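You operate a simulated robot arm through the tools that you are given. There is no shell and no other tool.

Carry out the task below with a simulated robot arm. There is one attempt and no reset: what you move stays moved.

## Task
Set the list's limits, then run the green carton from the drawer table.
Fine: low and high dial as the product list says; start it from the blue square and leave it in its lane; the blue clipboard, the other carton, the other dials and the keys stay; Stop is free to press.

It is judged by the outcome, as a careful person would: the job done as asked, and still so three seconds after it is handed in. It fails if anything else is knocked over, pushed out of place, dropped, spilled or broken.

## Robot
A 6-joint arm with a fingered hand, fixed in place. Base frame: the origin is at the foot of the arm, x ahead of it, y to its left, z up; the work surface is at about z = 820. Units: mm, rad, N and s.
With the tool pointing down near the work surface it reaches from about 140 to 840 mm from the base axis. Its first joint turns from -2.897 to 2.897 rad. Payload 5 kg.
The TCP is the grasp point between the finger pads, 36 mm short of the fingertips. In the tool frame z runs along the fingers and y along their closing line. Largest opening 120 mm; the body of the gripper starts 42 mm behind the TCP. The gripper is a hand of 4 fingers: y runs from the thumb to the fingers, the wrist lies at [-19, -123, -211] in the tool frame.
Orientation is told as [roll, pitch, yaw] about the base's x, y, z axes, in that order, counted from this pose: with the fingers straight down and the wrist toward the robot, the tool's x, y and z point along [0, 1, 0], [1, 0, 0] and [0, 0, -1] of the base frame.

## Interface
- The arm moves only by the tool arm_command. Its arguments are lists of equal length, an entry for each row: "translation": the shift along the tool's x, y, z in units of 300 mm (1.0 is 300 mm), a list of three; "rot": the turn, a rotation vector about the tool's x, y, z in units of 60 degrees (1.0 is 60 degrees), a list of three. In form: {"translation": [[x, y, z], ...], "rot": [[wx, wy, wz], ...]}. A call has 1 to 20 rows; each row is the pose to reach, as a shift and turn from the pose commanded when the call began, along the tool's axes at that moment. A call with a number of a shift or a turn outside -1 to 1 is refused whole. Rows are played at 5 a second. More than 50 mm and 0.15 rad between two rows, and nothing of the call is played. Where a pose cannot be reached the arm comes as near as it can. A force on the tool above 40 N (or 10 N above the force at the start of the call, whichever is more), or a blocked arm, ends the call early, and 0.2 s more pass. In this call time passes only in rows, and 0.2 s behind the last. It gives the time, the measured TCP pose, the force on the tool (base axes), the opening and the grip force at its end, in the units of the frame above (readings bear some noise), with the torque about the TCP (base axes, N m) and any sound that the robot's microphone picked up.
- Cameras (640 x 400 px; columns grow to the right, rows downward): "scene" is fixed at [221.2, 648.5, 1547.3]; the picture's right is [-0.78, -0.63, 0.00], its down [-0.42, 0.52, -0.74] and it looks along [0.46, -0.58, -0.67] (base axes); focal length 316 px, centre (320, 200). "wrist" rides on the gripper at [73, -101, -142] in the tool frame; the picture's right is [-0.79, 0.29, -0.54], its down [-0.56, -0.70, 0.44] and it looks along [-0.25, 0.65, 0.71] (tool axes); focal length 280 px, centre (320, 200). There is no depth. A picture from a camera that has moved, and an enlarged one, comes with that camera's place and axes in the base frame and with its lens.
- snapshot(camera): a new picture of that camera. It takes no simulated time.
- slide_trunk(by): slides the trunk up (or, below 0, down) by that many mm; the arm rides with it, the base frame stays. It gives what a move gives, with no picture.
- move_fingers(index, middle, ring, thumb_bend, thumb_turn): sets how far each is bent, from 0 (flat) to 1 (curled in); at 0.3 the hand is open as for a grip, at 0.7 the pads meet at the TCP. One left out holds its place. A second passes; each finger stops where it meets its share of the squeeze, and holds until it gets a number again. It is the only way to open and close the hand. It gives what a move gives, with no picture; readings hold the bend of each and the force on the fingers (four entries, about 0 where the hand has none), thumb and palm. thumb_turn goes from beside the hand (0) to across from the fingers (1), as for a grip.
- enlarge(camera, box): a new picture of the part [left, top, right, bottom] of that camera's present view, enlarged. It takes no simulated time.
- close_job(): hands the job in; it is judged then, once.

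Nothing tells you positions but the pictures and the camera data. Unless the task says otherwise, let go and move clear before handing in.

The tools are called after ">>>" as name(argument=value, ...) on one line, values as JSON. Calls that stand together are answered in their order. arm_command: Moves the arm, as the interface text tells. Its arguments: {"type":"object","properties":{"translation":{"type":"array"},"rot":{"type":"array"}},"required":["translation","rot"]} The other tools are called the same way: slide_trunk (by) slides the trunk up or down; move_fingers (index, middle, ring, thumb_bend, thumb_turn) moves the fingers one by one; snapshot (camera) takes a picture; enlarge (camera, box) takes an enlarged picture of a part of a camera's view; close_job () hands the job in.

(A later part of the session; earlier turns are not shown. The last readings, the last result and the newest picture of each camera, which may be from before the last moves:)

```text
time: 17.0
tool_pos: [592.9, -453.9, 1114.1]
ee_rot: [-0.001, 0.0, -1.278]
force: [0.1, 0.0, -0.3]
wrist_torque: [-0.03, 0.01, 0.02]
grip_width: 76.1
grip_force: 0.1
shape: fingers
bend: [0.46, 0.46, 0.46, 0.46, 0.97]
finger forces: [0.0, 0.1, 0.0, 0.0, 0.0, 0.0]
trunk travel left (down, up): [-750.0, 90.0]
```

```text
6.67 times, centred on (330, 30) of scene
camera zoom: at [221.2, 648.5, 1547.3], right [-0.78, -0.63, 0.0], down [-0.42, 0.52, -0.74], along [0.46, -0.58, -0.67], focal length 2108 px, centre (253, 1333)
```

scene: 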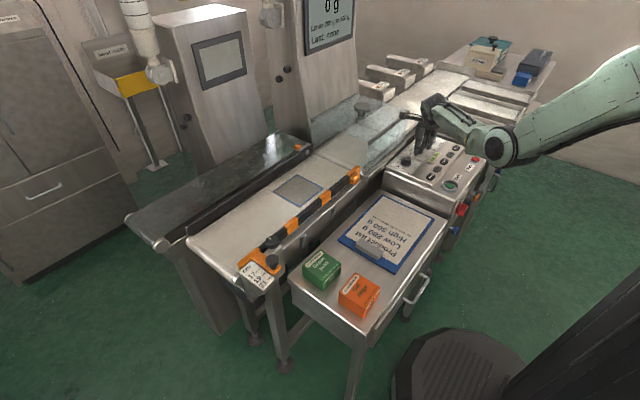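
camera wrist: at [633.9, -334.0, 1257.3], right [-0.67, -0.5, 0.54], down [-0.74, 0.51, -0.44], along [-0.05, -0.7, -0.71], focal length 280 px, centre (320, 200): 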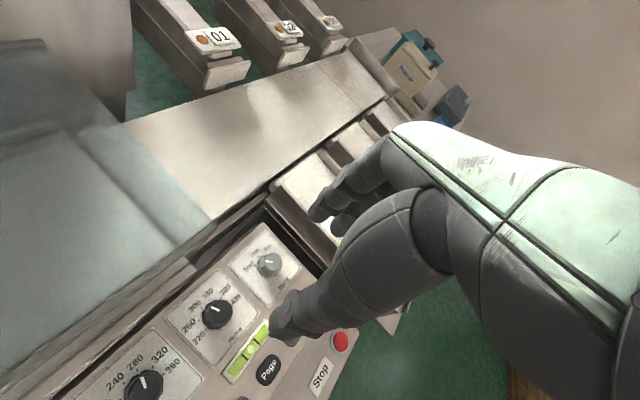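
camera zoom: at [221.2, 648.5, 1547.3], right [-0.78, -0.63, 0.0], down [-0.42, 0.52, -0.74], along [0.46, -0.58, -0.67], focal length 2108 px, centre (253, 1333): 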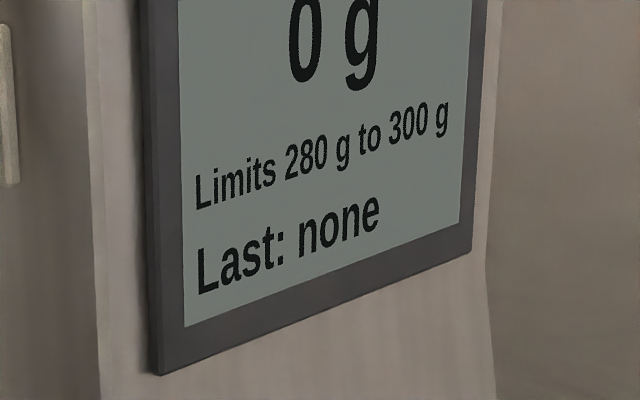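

Limits are set. Now I'll swing the hand over toward the drawer table, turning it back towards yaw 0.

>>> arm_command(translation=[[0.035, -0.116, 0], [0.07, -0.231, 0], [0.105, -0.347, 0], [0.14, -0.463, 0], [0.174, -0.578, 0], [0.209, -0.694, 0], [0.244, -0.81, 0], [0.279, -0.925, 0]], rot=[[0, 0, -0.125], [0, 0, -0.25], [0, 0, -0.375], [0, 0, -0.5], [0, 0, -0.625], [0, 0, -0.75], [0, 0, -0.875], [0, 0, -1.0]])

>>> snapshot(camera="wrist")

>>> snapshot(camera="scene")

```text
time: 18.8
tool_pos: [592.3, -162.0, 1113.5]
ee_rot: [-0.002, 0.001, -0.229]
force: [0.3, -0.2, -0.1]
wrist_torque: [-0.01, -0.01, -0.03]
grip_width: 76.0
grip_force: 0.0
shape: fingers
bend: [0.46, 0.46, 0.46, 0.46, 0.97]
finger forces: [0.0, 0.0, 0.0, 0.1, 0.0, 0.0]
trunk travel left (down, up): [-750.0, 90.0]
```

```text
taken
camera wrist: at [510.5, -66.8, 1256.4], right [0.1, -0.83, 0.54], down [-0.81, -0.39, -0.44], along [0.58, -0.39, -0.71], focal length 280 px, centre (320, 200)
```

wrist: 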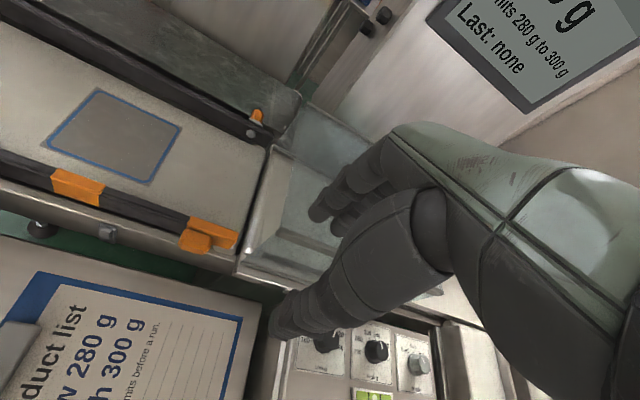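

```text
taken
```

scene: 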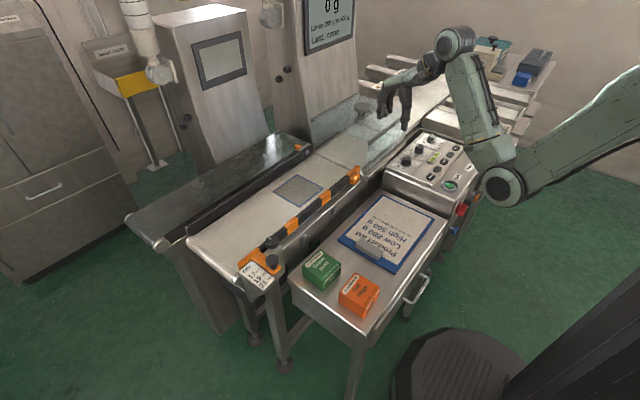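

The blue square shows up near (795, 55) on the belt behind the guide rail. Continuing left to look at the cartons.

>>> arm_command(translation=[[0.128, -0.065, 0], [0.255, -0.13, 0], [0.383, -0.195, 0], [0.51, -0.26, 0], [0.638, -0.325, 0], [0.766, -0.39, 0], [0.893, -0.455, 0]], rot=[[0, 0, -0.031], [0, 0, -0.063], [0, 0, -0.094], [0, 0, -0.125], [0, 0, -0.156], [0, 0, -0.188], [0, 0, -0.219]])

>>> snapshot(camera="wrist")

>>> snapshot(camera="scene")

```text
time: 20.4
tool_pos: [520.7, 130.9, 1114.6]
ee_rot: [-0.001, -0.001, -0.002]
force: [0.0, -0.1, -0.4]
wrist_torque: [-0.05, 0.02, -0.02]
grip_width: 76.3
grip_force: 0.0
shape: fingers
bend: [0.46, 0.46, 0.46, 0.46, 0.98]
finger forces: [0.0, 0.0, 0.1, 0.0, 0.0, 0.1]
trunk travel left (down, up): [-750.0, 90.0]
```

```text
taken
camera wrist: at [420.2, 204.8, 1256.9], right [0.29, -0.79, 0.54], down [-0.7, -0.56, -0.44], along [0.65, -0.25, -0.71], focal length 280 px, centre (320, 200)
```

wrist: 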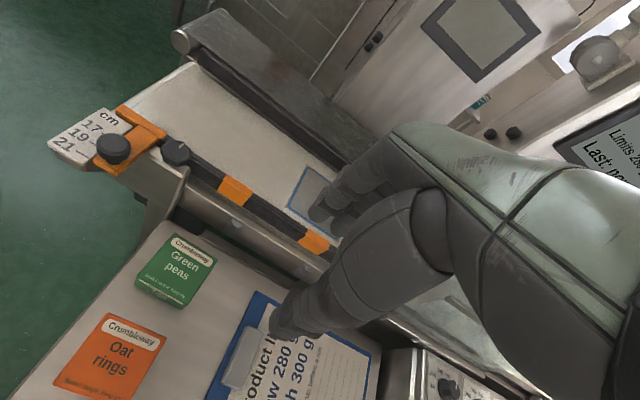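

```text
taken
```

scene: 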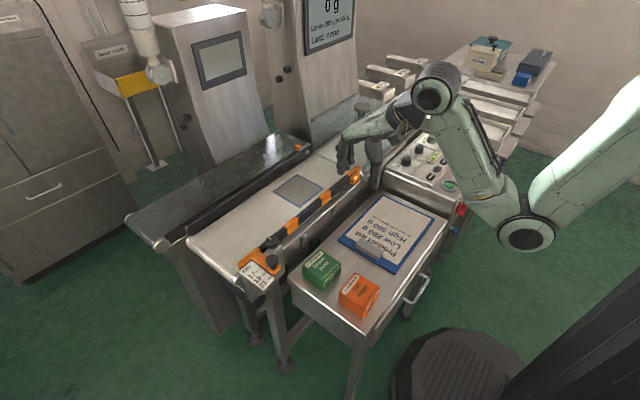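

The green carton lies left of the clipboard, near the belt rail. I'll enlarge both views to measure it precisely.

>>> enlarge(camera="wrist", box=[120, 220, 240, 320])

>>> enlarge(camera="scene", box=[290, 240, 350, 300])

>>> enlarge(camera="scene", box=[240, 150, 370, 290])

```text
4.00 times, centred on (180, 270) of wrist
camera zoom: at [420.2, 204.8, 1256.9], right [0.29, -0.79, 0.54], down [-0.7, -0.56, -0.44], along [0.65, -0.25, -0.71], focal length 1122 px, centre (880, -80)
```

zoom: 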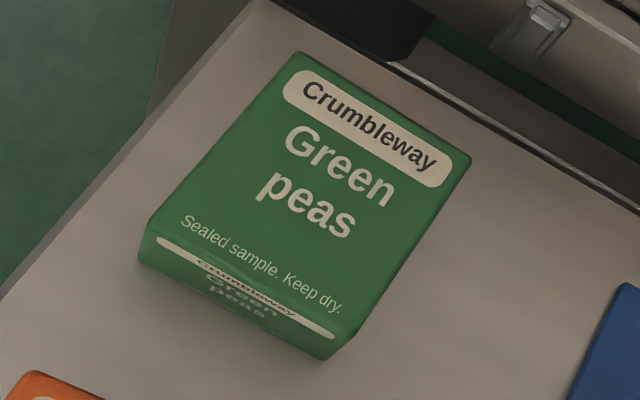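

```text
6.67 times, centred on (320, 270) of scene
camera zoom: at [221.2, 648.5, 1547.3], right [-0.78, -0.63, 0.0], down [-0.42, 0.52, -0.74], along [0.46, -0.58, -0.67], focal length 2108 px, centre (320, -267)
```

zoom: 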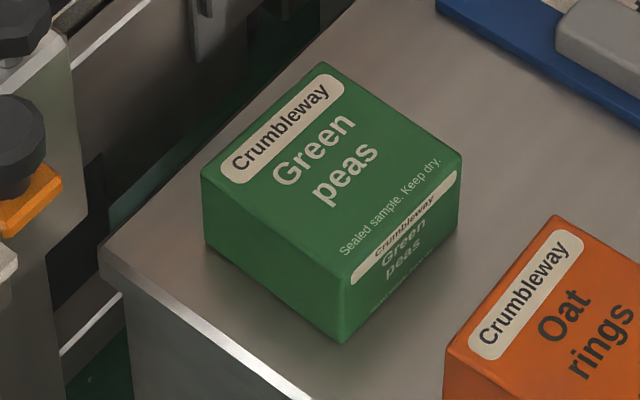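

```text
2.86 times, centred on (305, 220) of scene
camera zoom: at [221.2, 648.5, 1547.3], right [-0.78, -0.63, 0.0], down [-0.42, 0.52, -0.74], along [0.46, -0.58, -0.67], focal length 904 px, centre (363, 143)
```

zoom: 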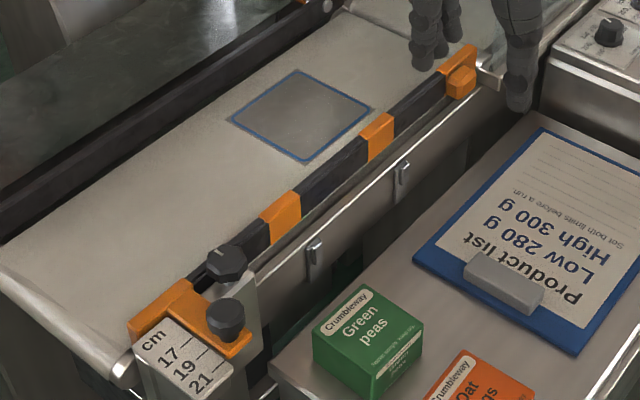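

The green carton's top is at x 526–607, y 170–250, z≈788, sitting on the table at z≈740, so it is about 80×80×48 mm. The blue square spans about x 737–855, y -8–113 at z≈850. I'll open the hand and move above the carton.

>>> move_fingers(index=0.3, middle=0.3, ring=0.3, thumb_bend=0.3, thumb_turn=1.0)

>>> arm_command(translation=[[0.053, 0.031, 0.13], [0.105, 0.062, 0.26], [0.158, 0.092, 0.39], [0.21, 0.123, 0.53], [0.263, 0.154, 0.667]], rot=[[0, 0, 0], [0, 0, 0], [0, 0, 0], [0, 0, 0], [0, 0, 0]])

>>> snapshot(camera="wrist")

>>> enlarge(camera="scene", box=[240, 150, 400, 310])

>>> snapshot(camera="scene")

```text
time: 21.4
tool_pos: [521.6, 129.2, 1114.4]
ee_rot: [0.0, -0.001, -0.003]
force: [-0.1, 0.1, 0.3]
wrist_torque: [-0.01, -0.02, -0.01]
grip_width: 122.9
grip_force: 0.1
shape: fingers
bend: [0.3, 0.3, 0.3, 0.3, 0.98]
finger forces: [0.0, 0.1, 0.0, 0.0, 0.0, 0.0]
trunk travel left (down, up): [-750.0, 90.0]
```

```text
time: 22.6
tool_pos: [569.0, 208.0, 913.8]
ee_rot: [0.0, 0.001, -0.002]
force: [0.2, -0.1, -0.4]
wrist_torque: [-0.04, 0.01, -0.02]
grip_width: 123.0
grip_force: 0.1
shape: fingers
bend: [0.3, 0.3, 0.3, 0.3, 0.98]
finger forces: [0.0, 0.0, 0.1, 0.0, 0.0, 0.1]
trunk travel left (down, up): [-750.0, 90.0]
```

```text
taken
camera wrist: at [467.7, 282.0, 1056.9], right [0.29, -0.79, 0.54], down [-0.7, -0.56, -0.44], along [0.65, -0.25, -0.71], focal length 280 px, centre (320, 200)
```

wrist: 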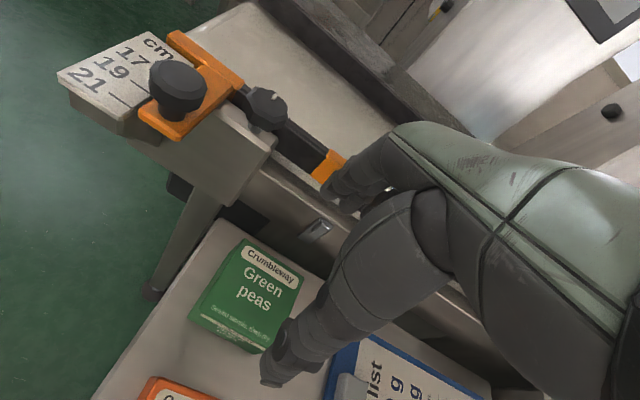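

```text
2.50 times, centred on (320, 230) of scene
camera zoom: at [221.2, 648.5, 1547.3], right [-0.78, -0.63, 0.0], down [-0.42, 0.52, -0.74], along [0.46, -0.58, -0.67], focal length 791 px, centre (320, 125)
```

zoom: 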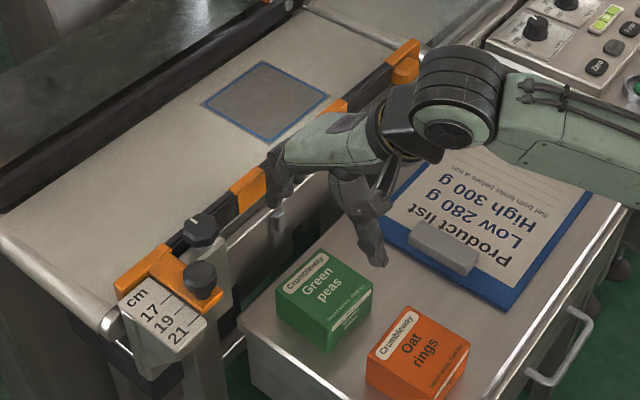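

```text
taken
```

scene: 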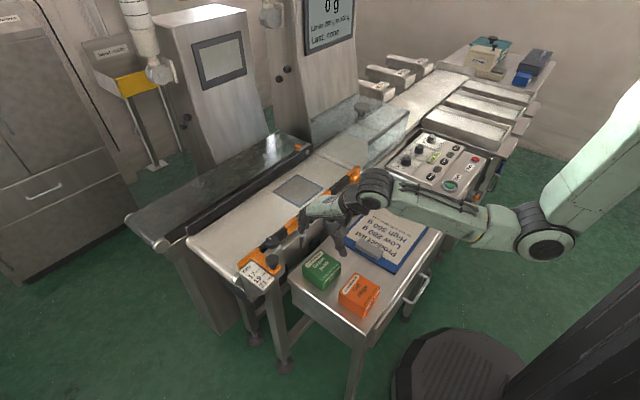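

The carton measurement holds (center ≈ (567, 210)), and the orange carton's near face is at x≈476, leaving a ~50 mm gap for the thumb. I'll narrow the opening slightly and descend partway to check clearances.

>>> move_fingers(index=0.35, middle=0.35, ring=0.35, thumb_bend=0.35)

>>> arm_command(translation=[[0.008, -0.01, 0.1], [0.008, -0.01, 0.2], [0.008, -0.01, 0.27]], rot=[[0, 0, 0], [0, 0, 0], [0, 0, 0]])

>>> snapshot(camera="wrist")

>>> enlarge(camera="scene", box=[270, 200, 370, 300])

```text
time: 23.6
tool_pos: [568.1, 207.1, 913.7]
ee_rot: [-0.001, 0.0, -0.001]
force: [0.9, 0.2, 0.4]
wrist_torque: [-0.02, 0.01, -0.03]
grip_width: 109.7
grip_force: 0.1
shape: fingers
bend: [0.35, 0.35, 0.35, 0.35, 0.98]
finger forces: [0.0, 0.1, 0.1, 0.0, 0.0, 0.0]
trunk travel left (down, up): [-750.0, 90.0]
```

```text
time: 24.4
tool_pos: [565.5, 209.0, 833.2]
ee_rot: [-0.001, 0.001, -0.002]
force: [0.5, 0.4, 0.9]
wrist_torque: [0.01, 0.01, -0.04]
grip_width: 109.3
grip_force: 0.2
shape: fingers
bend: [0.35, 0.35, 0.35, 0.35, 0.98]
finger forces: [0.1, 0.0, 0.0, 0.0, 0.0, 0.1]
trunk travel left (down, up): [-750.0, 90.0]
```

```text
taken
camera wrist: at [464.7, 284.0, 975.8], right [0.29, -0.79, 0.54], down [-0.7, -0.56, -0.44], along [0.65, -0.25, -0.71], focal length 280 px, centre (320, 200)
```

wrist: 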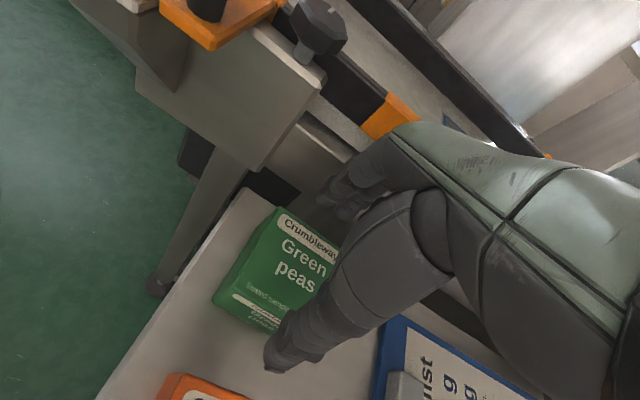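

```text
4.00 times, centred on (320, 250) of scene
camera zoom: at [221.2, 648.5, 1547.3], right [-0.78, -0.63, 0.0], down [-0.42, 0.52, -0.74], along [0.46, -0.58, -0.67], focal length 1265 px, centre (320, 0)
```

zoom: 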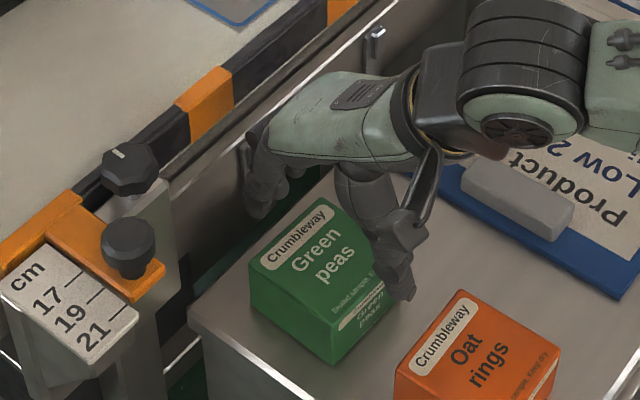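

Hand is over the carton with the thumb lined up with the gap between the cartons. I'll bring the thumb in a bit more, then descend to grip depth.

>>> move_fingers(thumb_bend=0.39)

>>> arm_command(translation=[[0.002, 0.003, 0.05], [0.003, 0.005, 0.1], [0.003, 0.005, 0.14]], rot=[[0, 0, 0], [0, 0, 0], [0, 0, 0]])

>>> snapshot(camera="wrist")

>>> enlarge(camera="scene", box=[270, 200, 370, 300])

```text
time: 25.4
tool_pos: [565.6, 209.9, 832.1]
ee_rot: [-0.001, 0.002, -0.002]
force: [-0.5, -0.1, -0.5]
wrist_torque: [0.03, 0.03, 0.0]
grip_width: 103.7
grip_force: 0.1
shape: fingers
bend: [0.35, 0.35, 0.35, 0.39, 0.99]
finger forces: [0.0, 0.0, 0.0, 0.0, 0.0, 0.0]
trunk travel left (down, up): [-750.0, 90.0]
```

```text
time: 26.2
tool_pos: [565.8, 210.6, 791.0]
ee_rot: [0.0, 0.0, -0.002]
force: [0.0, -0.3, -0.5]
wrist_torque: [-0.03, 0.01, -0.01]
grip_width: 103.8
grip_force: 0.1
shape: fingers
bend: [0.35, 0.35, 0.35, 0.39, 0.99]
finger forces: [0.0, 0.0, 0.2, 0.1, 0.0, 0.1]
trunk travel left (down, up): [-750.0, 90.0]
```

```text
taken
camera wrist: at [465.5, 285.0, 933.6], right [0.29, -0.79, 0.54], down [-0.7, -0.56, -0.44], along [0.65, -0.25, -0.71], focal length 280 px, centre (320, 200)
```

wrist: 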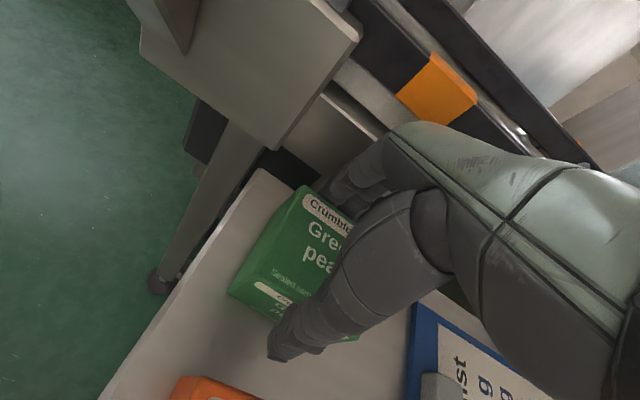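

```text
4.00 times, centred on (320, 250) of scene
camera zoom: at [221.2, 648.5, 1547.3], right [-0.78, -0.63, 0.0], down [-0.42, 0.52, -0.74], along [0.46, -0.58, -0.67], focal length 1265 px, centre (320, 0)
```

zoom: 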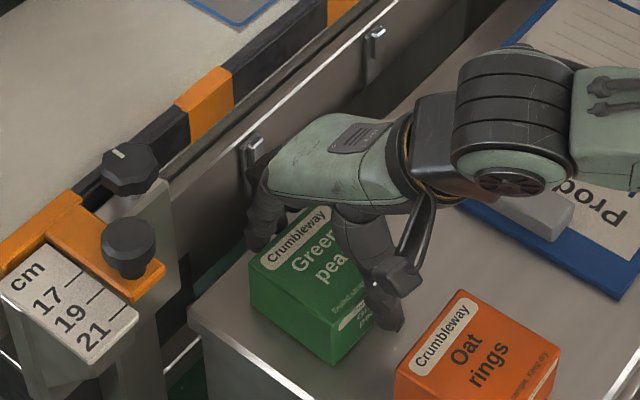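

The fingers straddle the carton freely. Closing to grip it.

>>> move_fingers(index=0.44, middle=0.44, ring=0.44, thumb_bend=0.45)

>>> move_fingers(index=0.6, middle=0.6, ring=0.6, thumb_bend=0.6)

>>> enlarge(camera="scene", box=[270, 200, 370, 300])

>>> snapshot(camera="wrist")

```text
time: 27.2
tool_pos: [567.0, 211.9, 790.6]
ee_rot: [-0.002, 0.0, -0.002]
force: [1.5, 0.0, 1.5]
wrist_torque: [0.01, -0.1, 0.04]
grip_width: 88.4
grip_force: 3.8
shape: fingers
bend: [0.42, 0.43, 0.43, 0.43, 0.99]
finger forces: [3.2, 1.3, 0.8, 0.1, 3.6, 0.0]
trunk travel left (down, up): [-750.0, 90.0]
```

```text
time: 28.2
tool_pos: [566.9, 210.9, 790.1]
ee_rot: [0.0, -0.001, -0.001]
force: [2.2, 0.4, 2.3]
wrist_torque: [-0.07, -0.32, 0.01]
grip_width: 86.2
grip_force: 21.7
shape: fingers
bend: [0.45, 0.48, 0.48, 0.43, 0.99]
finger forces: [9.0, 7.0, 7.2, 0.0, 21.1, 0.0]
trunk travel left (down, up): [-750.0, 90.0]
```

```text
4.00 times, centred on (320, 250) of scene
camera zoom: at [221.2, 648.5, 1547.3], right [-0.78, -0.63, 0.0], down [-0.42, 0.52, -0.74], along [0.46, -0.58, -0.67], focal length 1265 px, centre (320, 0)
```

zoom: 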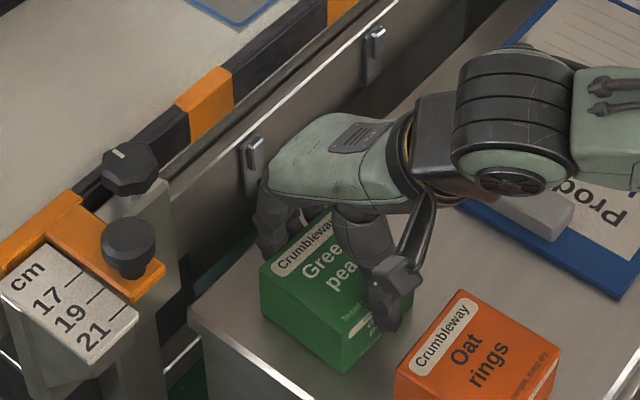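

```text
taken
camera wrist: at [465.4, 284.9, 933.9], right [0.29, -0.79, 0.54], down [-0.7, -0.56, -0.44], along [0.65, -0.25, -0.71], focal length 280 px, centre (320, 200)
```

wrist: 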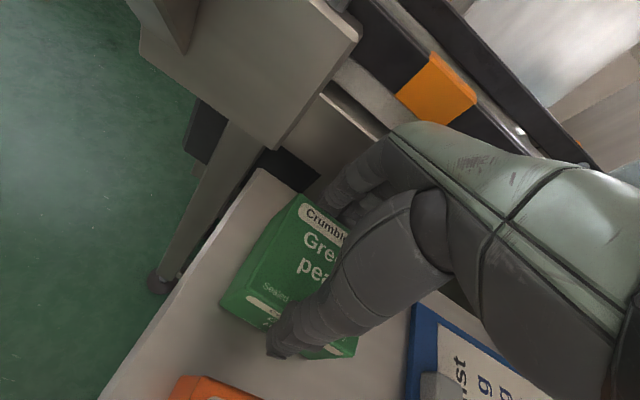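

The carton is held firmly (~21 N). Lifting straight up, slowly at first.

>>> arm_command(translation=[[0, 0, -0.03], [0, 0, -0.08], [0, 0, -0.15]], rot=[[0, 0, 0], [0, 0, 0], [0, 0, 0]])

>>> enlarge(camera="scene", box=[270, 190, 370, 290])

```text
time: 29.0
tool_pos: [566.7, 210.3, 834.9]
ee_rot: [-0.001, 0.003, -0.004]
force: [-0.3, -0.7, -3.5]
wrist_torque: [0.04, 0.0, -0.02]
grip_width: 86.4
grip_force: 21.7
shape: fingers
bend: [0.45, 0.48, 0.49, 0.43, 0.99]
finger forces: [7.9, 6.5, 6.8, 0.0, 21.5, 0.0]
trunk travel left (down, up): [-750.0, 90.0]
```

```text
4.00 times, centred on (320, 240) of scene
camera zoom: at [221.2, 648.5, 1547.3], right [-0.78, -0.63, 0.0], down [-0.42, 0.52, -0.74], along [0.46, -0.58, -0.67], focal length 1265 px, centre (320, 40)
```

zoom: 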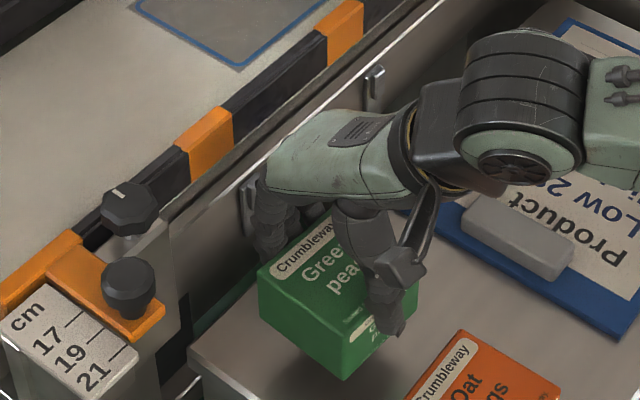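

The carton is lifted and steady. Raising to well above the rail.

>>> arm_command(translation=[[0, 0, -0.1], [0, 0, -0.22], [0, 0, -0.34], [0, 0, -0.46], [0, 0, -0.58], [0, 0, -0.65]], rot=[[0, 0, 0], [0, 0, 0], [0, 0, 0], [0, 0, 0], [0, 0, 0], [0, 0, 0]])

>>> snapshot(camera="wrist")

>>> snapshot(camera="scene")

```text
time: 30.4
tool_pos: [567.2, 209.9, 1031.0]
ee_rot: [-0.001, 0.0, -0.002]
force: [0.1, -0.6, -2.3]
wrist_torque: [0.02, 0.01, 0.02]
grip_width: 86.0
grip_force: 21.3
shape: fingers
bend: [0.45, 0.49, 0.49, 0.43, 0.99]
finger forces: [7.9, 6.4, 6.8, 0.1, 21.2, 0.0]
trunk travel left (down, up): [-750.0, 90.0]
```

```text
taken
camera wrist: at [466.0, 284.6, 1174.0], right [0.29, -0.79, 0.54], down [-0.7, -0.56, -0.44], along [0.65, -0.25, -0.71], focal length 280 px, centre (320, 200)
```

wrist: 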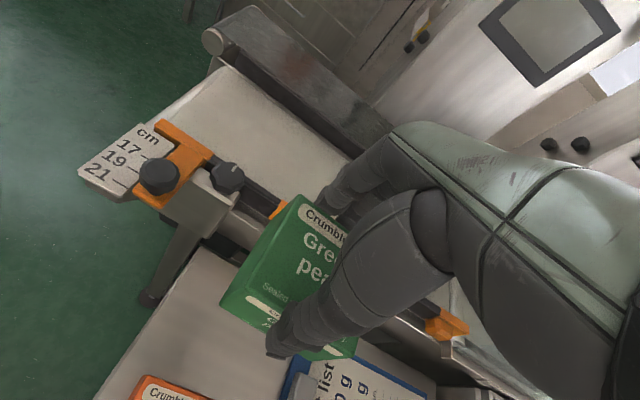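

```text
taken
```

scene: 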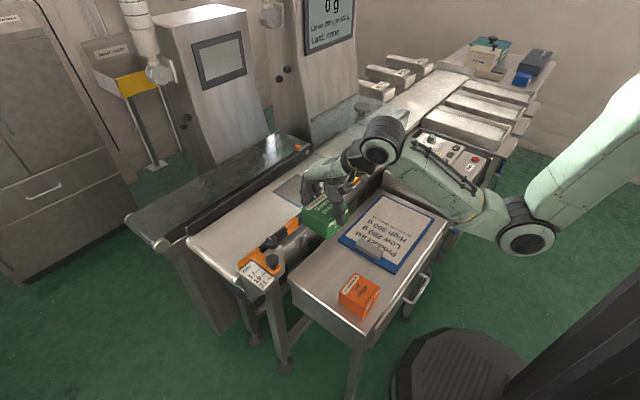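

Carrying the carton over the rail to above the blue square.

>>> arm_command(translation=[[-0.075, 0.107, 0], [-0.15, 0.214, 0], [-0.226, 0.321, 0], [-0.301, 0.429, 0], [-0.376, 0.536, 0], [-0.452, 0.643, 0], [-0.527, 0.75, 0]], rot=[[0, 0, 0], [0, 0, 0], [0, 0, 0], [0, 0, 0], [0, 0, 0], [0, 0, 0], [0, 0, 0]])

>>> snapshot(camera="wrist")

>>> snapshot(camera="scene")

>>> enlarge(camera="scene", box=[250, 120, 370, 220])

```text
time: 32.0
tool_pos: [792.4, 49.6, 1029.8]
ee_rot: [0.0, 0.003, -0.001]
force: [0.2, -0.4, -3.1]
wrist_torque: [-0.02, -0.03, 0.0]
grip_width: 85.8
grip_force: 20.9
shape: fingers
bend: [0.45, 0.49, 0.49, 0.43, 0.99]
finger forces: [7.9, 6.2, 6.8, 0.1, 20.7, 0.0]
trunk travel left (down, up): [-750.0, 90.0]
```

```text
taken
camera wrist: at [691.5, 124.9, 1172.1], right [0.29, -0.79, 0.54], down [-0.7, -0.56, -0.44], along [0.65, -0.25, -0.72], focal length 280 px, centre (320, 200)
```

wrist: 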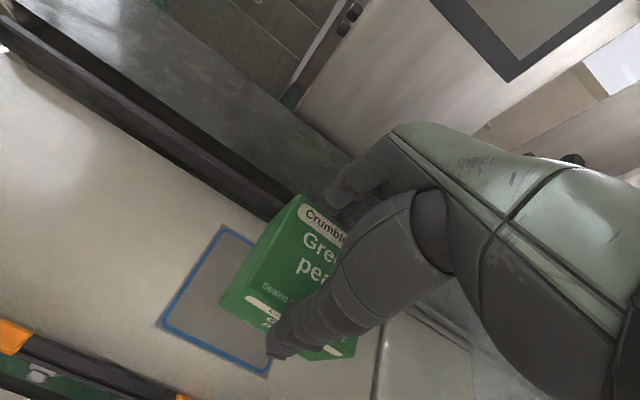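

```text
taken
```

scene: 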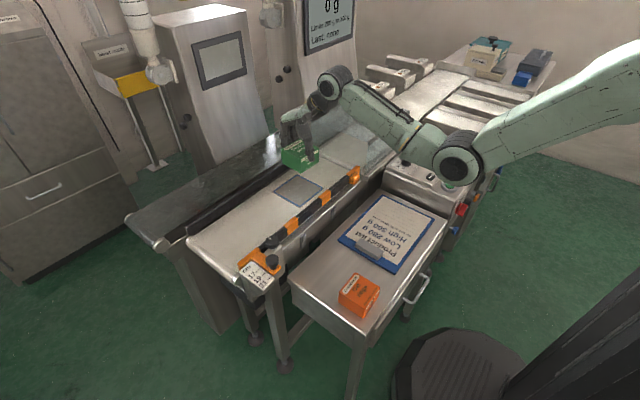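

```text
4.00 times, centred on (310, 170) of scene
camera zoom: at [221.2, 648.5, 1547.3], right [-0.78, -0.63, 0.0], down [-0.42, 0.52, -0.74], along [0.46, -0.58, -0.67], focal length 1265 px, centre (360, 320)
```

zoom: 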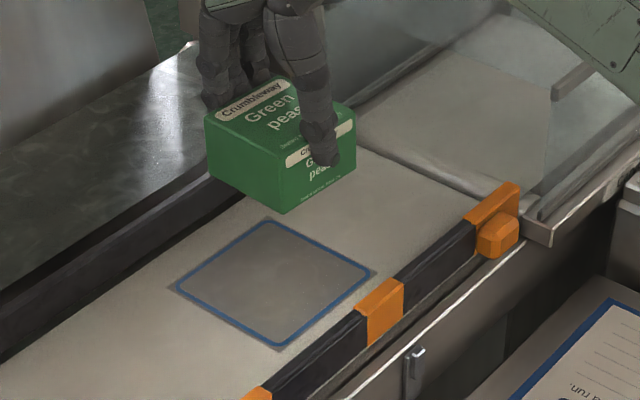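

The carton is above the square, and I want to check its attitude in the hand before lowering. Zooming in.

>>> enlarge(camera="scene", box=[275, 130, 325, 180])

>>> enlarge(camera="wrist", box=[140, 180, 380, 380])

```text
8.00 times, centred on (300, 155) of scene
camera zoom: at [221.2, 648.5, 1547.3], right [-0.78, -0.63, 0.0], down [-0.42, 0.52, -0.74], along [0.46, -0.58, -0.67], focal length 2530 px, centre (480, 560)
```

zoom: 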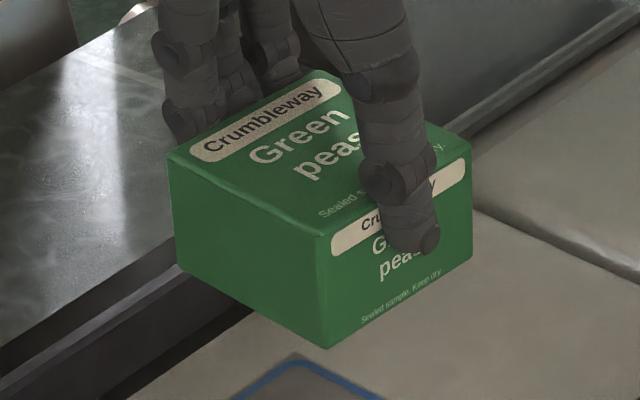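

```text
2.00 times, centred on (260, 280) of wrist
camera zoom: at [691.5, 124.9, 1172.1], right [0.29, -0.79, 0.54], down [-0.7, -0.56, -0.44], along [0.65, -0.25, -0.72], focal length 561 px, centre (440, 40)
```

zoom: 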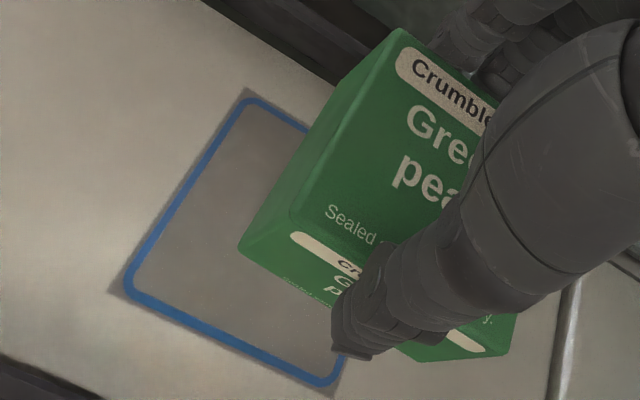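

The carton hangs level, its bottom about 65 mm below the TCP and its center near (786, 49). I'll shift slightly and lower to just above the belt.

>>> arm_command(translation=[[0.005, 0.02, 0.1], [0.01, 0.02, 0.2], [0.01, 0.02, 0.29]], rot=[[0, 0, 0], [0, 0, 0], [0, 0, 0]])

>>> enlarge(camera="scene", box=[260, 140, 340, 210])

>>> snapshot(camera="wrist")

>>> snapshot(camera="scene")

```text
time: 32.8
tool_pos: [799.6, 55.8, 943.3]
ee_rot: [0.0, 0.0, 0.001]
force: [-0.8, 0.3, -1.7]
wrist_torque: [0.01, -0.02, -0.03]
grip_width: 86.1
grip_force: 20.6
shape: fingers
bend: [0.45, 0.49, 0.49, 0.43, 0.99]
finger forces: [7.8, 6.3, 6.7, 0.0, 20.7, 0.0]
trunk travel left (down, up): [-750.0, 90.0]
```

```text
5.71 times, centred on (300, 175) of scene
camera zoom: at [221.2, 648.5, 1547.3], right [-0.78, -0.63, 0.0], down [-0.42, 0.52, -0.74], along [0.46, -0.58, -0.67], focal length 1807 px, centre (434, 343)
```

zoom: 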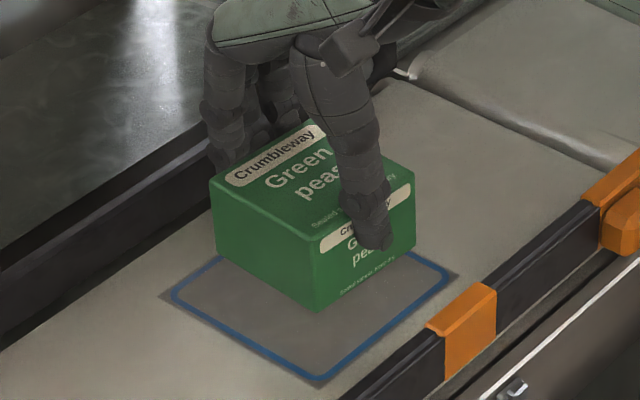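

```text
taken
camera wrist: at [696.9, 129.9, 1086.3], right [0.29, -0.79, 0.54], down [-0.7, -0.56, -0.44], along [0.65, -0.25, -0.71], focal length 280 px, centre (320, 200)
```

wrist: 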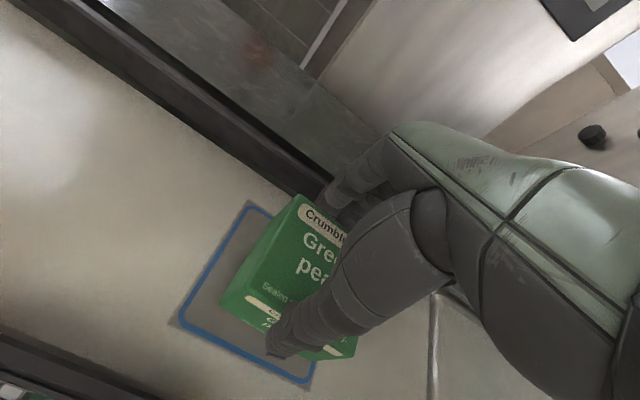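

```text
taken
```

scene: 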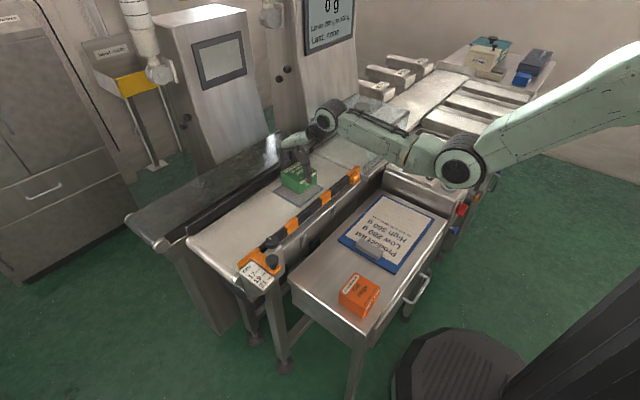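

The carton will land centered in the square, about 28 mm lower. Lowering in small steps while watching the force.

>>> arm_command(translation=[[0, 0, 0.035], [0, 0, 0.06]], rot=[[0, 0, 0], [0, 0, 0]])

>>> enlarge(camera="scene", box=[275, 155, 325, 205])

>>> arm_command(translation=[[0, 0, 0.007], [0, 0, 0.014]], rot=[[0, 0, 0], [0, 0, 0]])

>>> enlarge(camera="scene", box=[275, 155, 325, 205])

```text
time: 33.4
tool_pos: [797.4, 54.7, 923.8]
ee_rot: [0.001, -0.002, -0.001]
force: [-0.5, 0.0, -1.5]
wrist_torque: [-0.01, 0.01, 0.01]
grip_width: 86.1
grip_force: 20.5
shape: fingers
bend: [0.45, 0.49, 0.49, 0.43, 0.99]
finger forces: [7.8, 6.3, 6.8, 0.0, 20.6, 0.1]
trunk travel left (down, up): [-750.0, 90.0]
```

```text
8.00 times, centred on (300, 180) of scene
camera zoom: at [221.2, 648.5, 1547.3], right [-0.78, -0.63, 0.0], down [-0.42, 0.52, -0.74], along [0.46, -0.58, -0.67], focal length 2530 px, centre (480, 360)
```

zoom: 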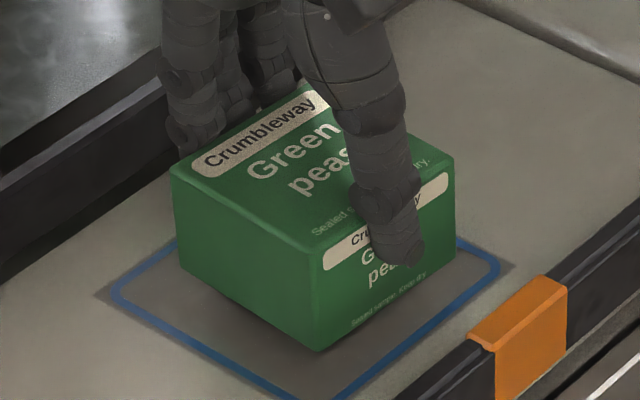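

```text
time: 34.0
tool_pos: [797.7, 55.8, 920.6]
ee_rot: [0.0, 0.001, -0.003]
force: [0.2, 0.0, -2.5]
wrist_torque: [0.04, 0.02, 0.04]
grip_width: 86.1
grip_force: 20.5
shape: fingers
bend: [0.45, 0.49, 0.49, 0.43, 0.99]
finger forces: [7.8, 6.3, 6.7, 0.0, 20.6, 0.0]
trunk travel left (down, up): [-750.0, 90.0]
```

```text
8.00 times, centred on (300, 180) of scene
camera zoom: at [221.2, 648.5, 1547.3], right [-0.78, -0.63, 0.0], down [-0.42, 0.52, -0.74], along [0.46, -0.58, -0.67], focal length 2530 px, centre (480, 360)
```

zoom: 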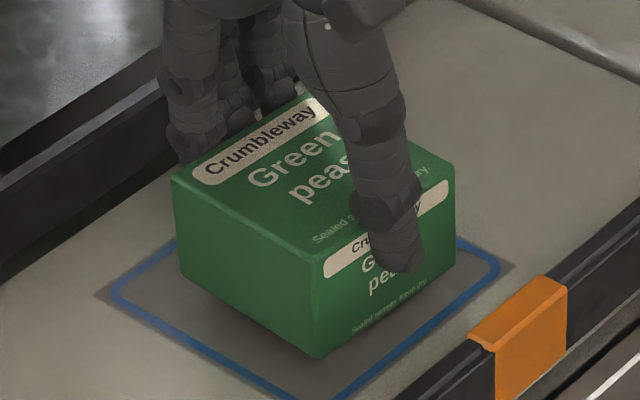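

Still a small gap under the carton. Continuing down in small steps.

>>> arm_command(translation=[[0, 0, 0.01], [0, 0, 0.02]], rot=[[0, 0, 0], [0, 0, 0]])

>>> enlarge(camera="scene", box=[275, 155, 325, 205])

```text
time: 34.6
tool_pos: [798.3, 54.8, 914.3]
ee_rot: [0.001, 0.001, -0.003]
force: [0.0, -0.2, -2.1]
wrist_torque: [0.03, -0.03, -0.02]
grip_width: 86.1
grip_force: 21.0
shape: fingers
bend: [0.45, 0.49, 0.49, 0.43, 0.99]
finger forces: [7.9, 6.2, 6.7, 0.0, 20.8, 0.0]
trunk travel left (down, up): [-750.0, 90.0]
```

```text
8.00 times, centred on (300, 180) of scene
camera zoom: at [221.2, 648.5, 1547.3], right [-0.78, -0.63, 0.0], down [-0.42, 0.52, -0.74], along [0.46, -0.58, -0.67], focal length 2530 px, centre (480, 360)
```

zoom: 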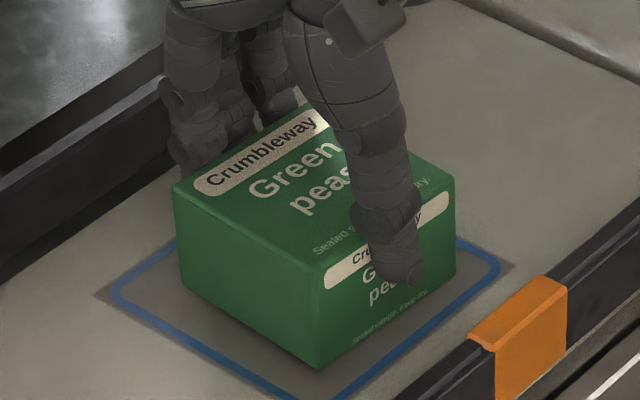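

>>> arm_command(translation=[[0, 0, 0.007], [0, 0, 0.013]], rot=[[0, 0, 0], [0, 0, 0]])

>>> arm_command(translation=[[0, 0, 0.007]], rot=[[0, 0, 0]])

>>> enlarge(camera="scene", box=[275, 155, 325, 205])

```text
time: 35.2
tool_pos: [797.5, 54.9, 911.5]
ee_rot: [0.0, 0.001, -0.002]
force: [0.1, -0.5, -0.6]
wrist_torque: [-0.01, -0.11, -0.01]
grip_width: 85.8
grip_force: 21.0
shape: fingers
bend: [0.45, 0.49, 0.49, 0.43, 0.99]
finger forces: [8.0, 6.3, 6.9, 0.1, 21.0, 0.1]
trunk travel left (down, up): [-750.0, 90.0]
```

```text
time: 35.6
tool_pos: [797.5, 55.0, 909.7]
ee_rot: [0.001, -0.003, -0.004]
force: [-0.8, 0.4, 6.5]
wrist_torque: [-0.03, -0.28, -0.02]
grip_width: 86.5
grip_force: 21.8
shape: fingers
bend: [0.45, 0.49, 0.49, 0.43, 0.99]
finger forces: [7.9, 6.3, 6.9, 0.0, 21.8, 0.1]
trunk travel left (down, up): [-750.0, 90.0]
```

```text
8.00 times, centred on (300, 180) of scene
camera zoom: at [221.2, 648.5, 1547.3], right [-0.78, -0.63, 0.0], down [-0.42, 0.52, -0.74], along [0.46, -0.58, -0.67], focal length 2530 px, centre (480, 360)
```

zoom: 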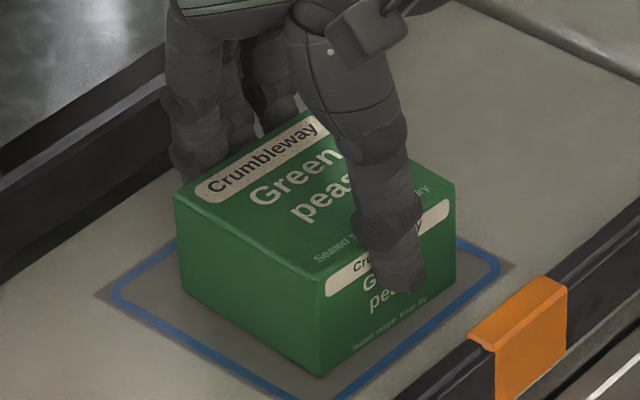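

The carton rests on the belt (6.5 N up). Releasing gently.

>>> move_fingers(index=0.4, middle=0.4, ring=0.4, thumb_bend=0.38)

>>> move_fingers(index=0.32, middle=0.32, ring=0.32, thumb_bend=0.32)

>>> enlarge(camera="scene", box=[275, 155, 325, 205])

>>> snapshot(camera="wrist")

```text
time: 36.6
tool_pos: [797.7, 55.8, 908.4]
ee_rot: [0.0, -0.001, -0.003]
force: [-0.2, 0.4, -0.3]
wrist_torque: [0.0, 0.03, 0.03]
grip_width: 97.4
grip_force: 0.4
shape: fingers
bend: [0.4, 0.4, 0.4, 0.38, 0.99]
finger forces: [0.0, 0.0, 0.0, 0.0, 0.3, 0.0]
trunk travel left (down, up): [-750.0, 90.0]
```

```text
time: 37.6
tool_pos: [797.8, 55.3, 909.6]
ee_rot: [0.002, -0.002, -0.001]
force: [1.1, 0.3, 0.4]
wrist_torque: [-0.02, 0.03, -0.02]
grip_width: 117.1
grip_force: 0.1
shape: fingers
bend: [0.32, 0.32, 0.32, 0.32, 0.98]
finger forces: [0.0, 0.0, 0.0, 0.0, 0.1, 0.1]
trunk travel left (down, up): [-750.0, 90.0]
```

```text
8.00 times, centred on (300, 180) of scene
camera zoom: at [221.2, 648.5, 1547.3], right [-0.78, -0.63, 0.0], down [-0.42, 0.52, -0.74], along [0.46, -0.58, -0.67], focal length 2530 px, centre (480, 360)
```

zoom: 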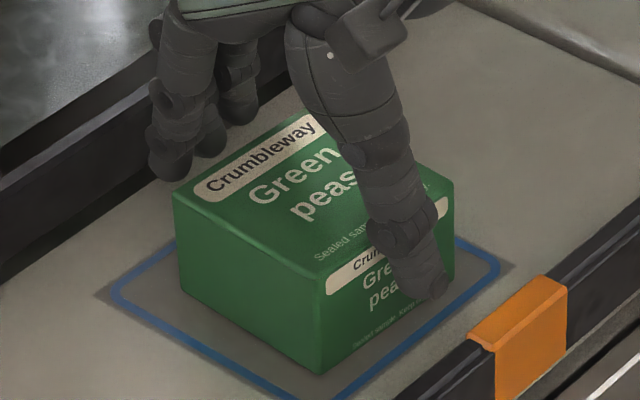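

```text
taken
camera wrist: at [696.4, 129.4, 1052.3], right [0.29, -0.79, 0.54], down [-0.7, -0.56, -0.44], along [0.65, -0.25, -0.71], focal length 280 px, centre (320, 200)
```

wrist: 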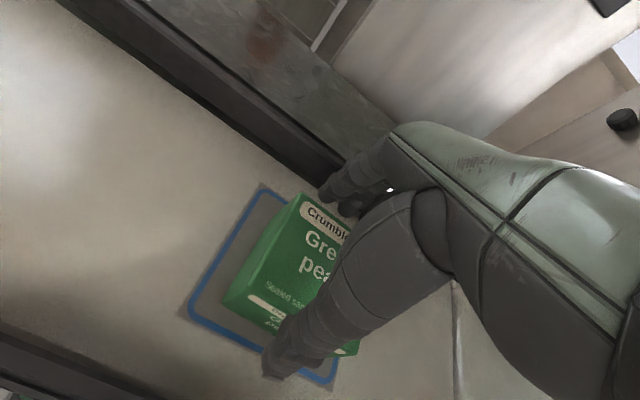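

The carton is free and inside the square. Rising straight up.

>>> arm_command(translation=[[0, 0, -0.06], [0, 0, -0.16], [0, 0, -0.3], [0, 0, -0.46], [0, 0, -0.62]], rot=[[0, 0, 0], [0, 0, 0], [0, 0, 0], [0, 0, 0], [0, 0, 0]])

>>> snapshot(camera="scene")

>>> enlarge(camera="scene", box=[260, 150, 340, 210])

```text
time: 38.8
tool_pos: [797.2, 56.6, 1093.2]
ee_rot: [0.0, 0.001, -0.002]
force: [-0.4, -1.4, -0.1]
wrist_torque: [0.02, 0.01, -0.01]
grip_width: 117.5
grip_force: 0.2
shape: fingers
bend: [0.32, 0.32, 0.32, 0.32, 0.98]
finger forces: [0.0, 0.0, 0.0, 0.0, 0.0, 0.0]
trunk travel left (down, up): [-750.0, 90.0]
```

```text
taken
```

scene: 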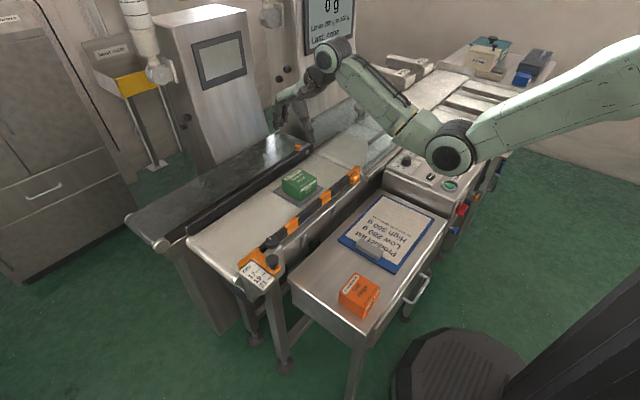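

```text
6.67 times, centred on (300, 180) of scene
camera zoom: at [221.2, 648.5, 1547.3], right [-0.78, -0.63, 0.0], down [-0.42, 0.52, -0.74], along [0.46, -0.58, -0.67], focal length 2108 px, centre (453, 333)
```

zoom: 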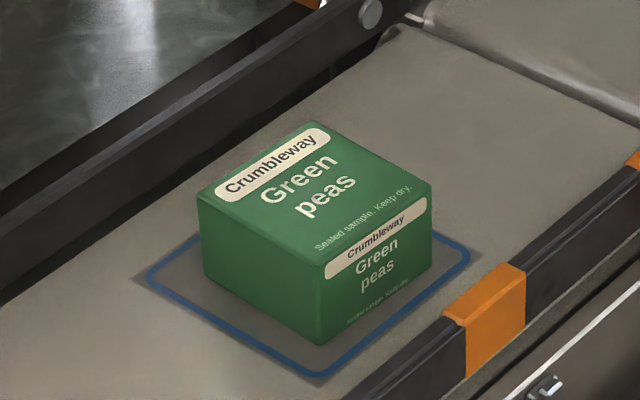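

The carton sits centered on the blue square. Next is Start, near (411, -331). I'll curl the fingers away and use the thumb tip for pressing, moving over there at a safe height.

>>> arm_command(translation=[[-0.103, -0.083, 0], [-0.206, -0.166, 0], [-0.309, -0.249, 0], [-0.411, -0.331, 0], [-0.514, -0.414, 0], [-0.617, -0.497, 0], [-0.72, -0.58, 0]], rot=[[0, 0, 0.06], [0, 0, 0.119], [0, 0, 0.179], [0, 0, 0.238], [0, 0, 0.298], [0, 0, 0.357], [0, 0, 0.417]])

>>> arm_command(translation=[[-0.128, -0.031, 0], [-0.257, -0.063, 0], [-0.385, -0.094, 0], [-0.513, -0.125, 0], [-0.641, -0.156, 0], [-0.77, -0.188, 0], [-0.898, -0.219, 0]], rot=[[0, 0, 0.06], [0, 0, 0.119], [0, 0, 0.179], [0, 0, 0.238], [0, 0, 0.298], [0, 0, 0.357], [0, 0, 0.417]])

>>> move_fingers(index=0.9, middle=0.9, ring=0.9, thumb_bend=0.3)

>>> snapshot(camera="wrist")

>>> snapshot(camera="scene")

>>> enlarge(camera="scene", box=[400, 100, 500, 200])

```text
time: 40.4
tool_pos: [622.6, -160.9, 1094.6]
ee_rot: [-0.001, 0.0, -0.44]
force: [-0.5, -0.3, -0.6]
wrist_torque: [0.01, -0.02, 0.05]
grip_width: 117.4
grip_force: 0.0
shape: fingers
bend: [0.32, 0.32, 0.32, 0.32, 0.98]
finger forces: [0.0, 0.0, 0.0, 0.0, 0.0, 0.1]
trunk travel left (down, up): [-750.0, 90.0]
```

```text
time: 42.0
tool_pos: [448.3, -377.9, 1095.3]
ee_rot: [0.001, 0.001, -0.875]
force: [-0.2, -0.2, -0.4]
wrist_torque: [0.04, 0.01, 0.01]
grip_width: 117.6
grip_force: 0.1
shape: fingers
bend: [0.32, 0.32, 0.32, 0.32, 0.98]
finger forces: [0.0, 0.0, 0.0, 0.1, 0.1, 0.1]
trunk travel left (down, up): [-750.0, 90.0]
```

```text
time: 43.0
tool_pos: [449.1, -375.5, 1094.5]
ee_rot: [0.0, 0.0, -0.875]
force: [-0.2, -0.7, -0.4]
wrist_torque: [0.01, -0.02, 0.03]
grip_width: 55.2
grip_force: 0.0
shape: fingers
bend: [0.9, 0.9, 0.9, 0.3, 0.98]
finger forces: [0.1, 0.0, 0.0, 0.0, 0.1, 0.0]
trunk travel left (down, up): [-750.0, 90.0]
```

```text
taken
camera wrist: at [440.0, -250.3, 1238.9], right [-0.42, -0.73, 0.54], down [-0.88, 0.18, -0.44], along [0.23, -0.66, -0.71], focal length 280 px, centre (320, 200)
```

wrist: 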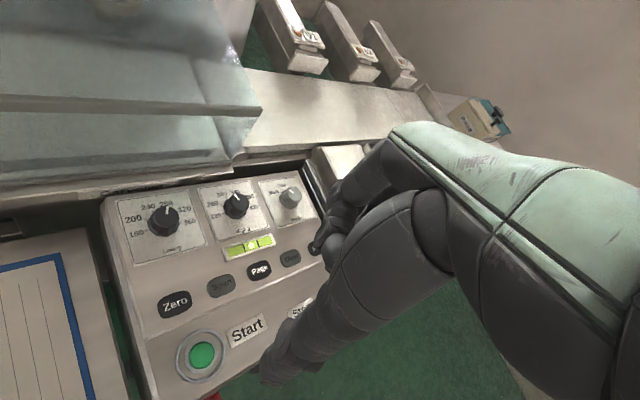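

```text
taken
```

scene: 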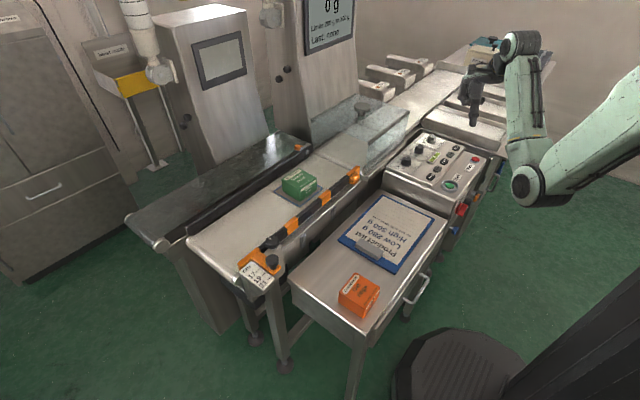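

```text
4.00 times, centred on (450, 150) of scene
camera zoom: at [221.2, 648.5, 1547.3], right [-0.78, -0.63, 0.0], down [-0.42, 0.52, -0.74], along [0.46, -0.58, -0.67], focal length 1265 px, centre (-200, 400)
```

zoom: 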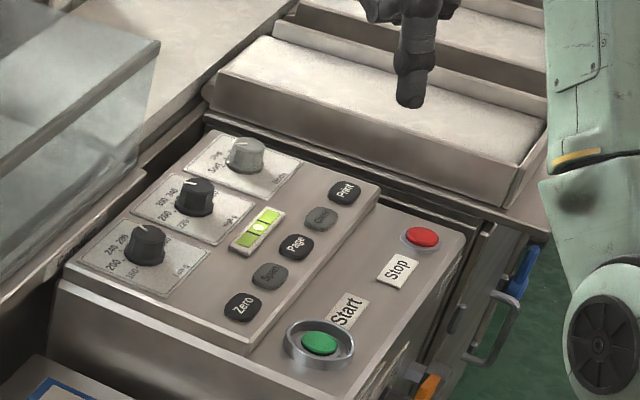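

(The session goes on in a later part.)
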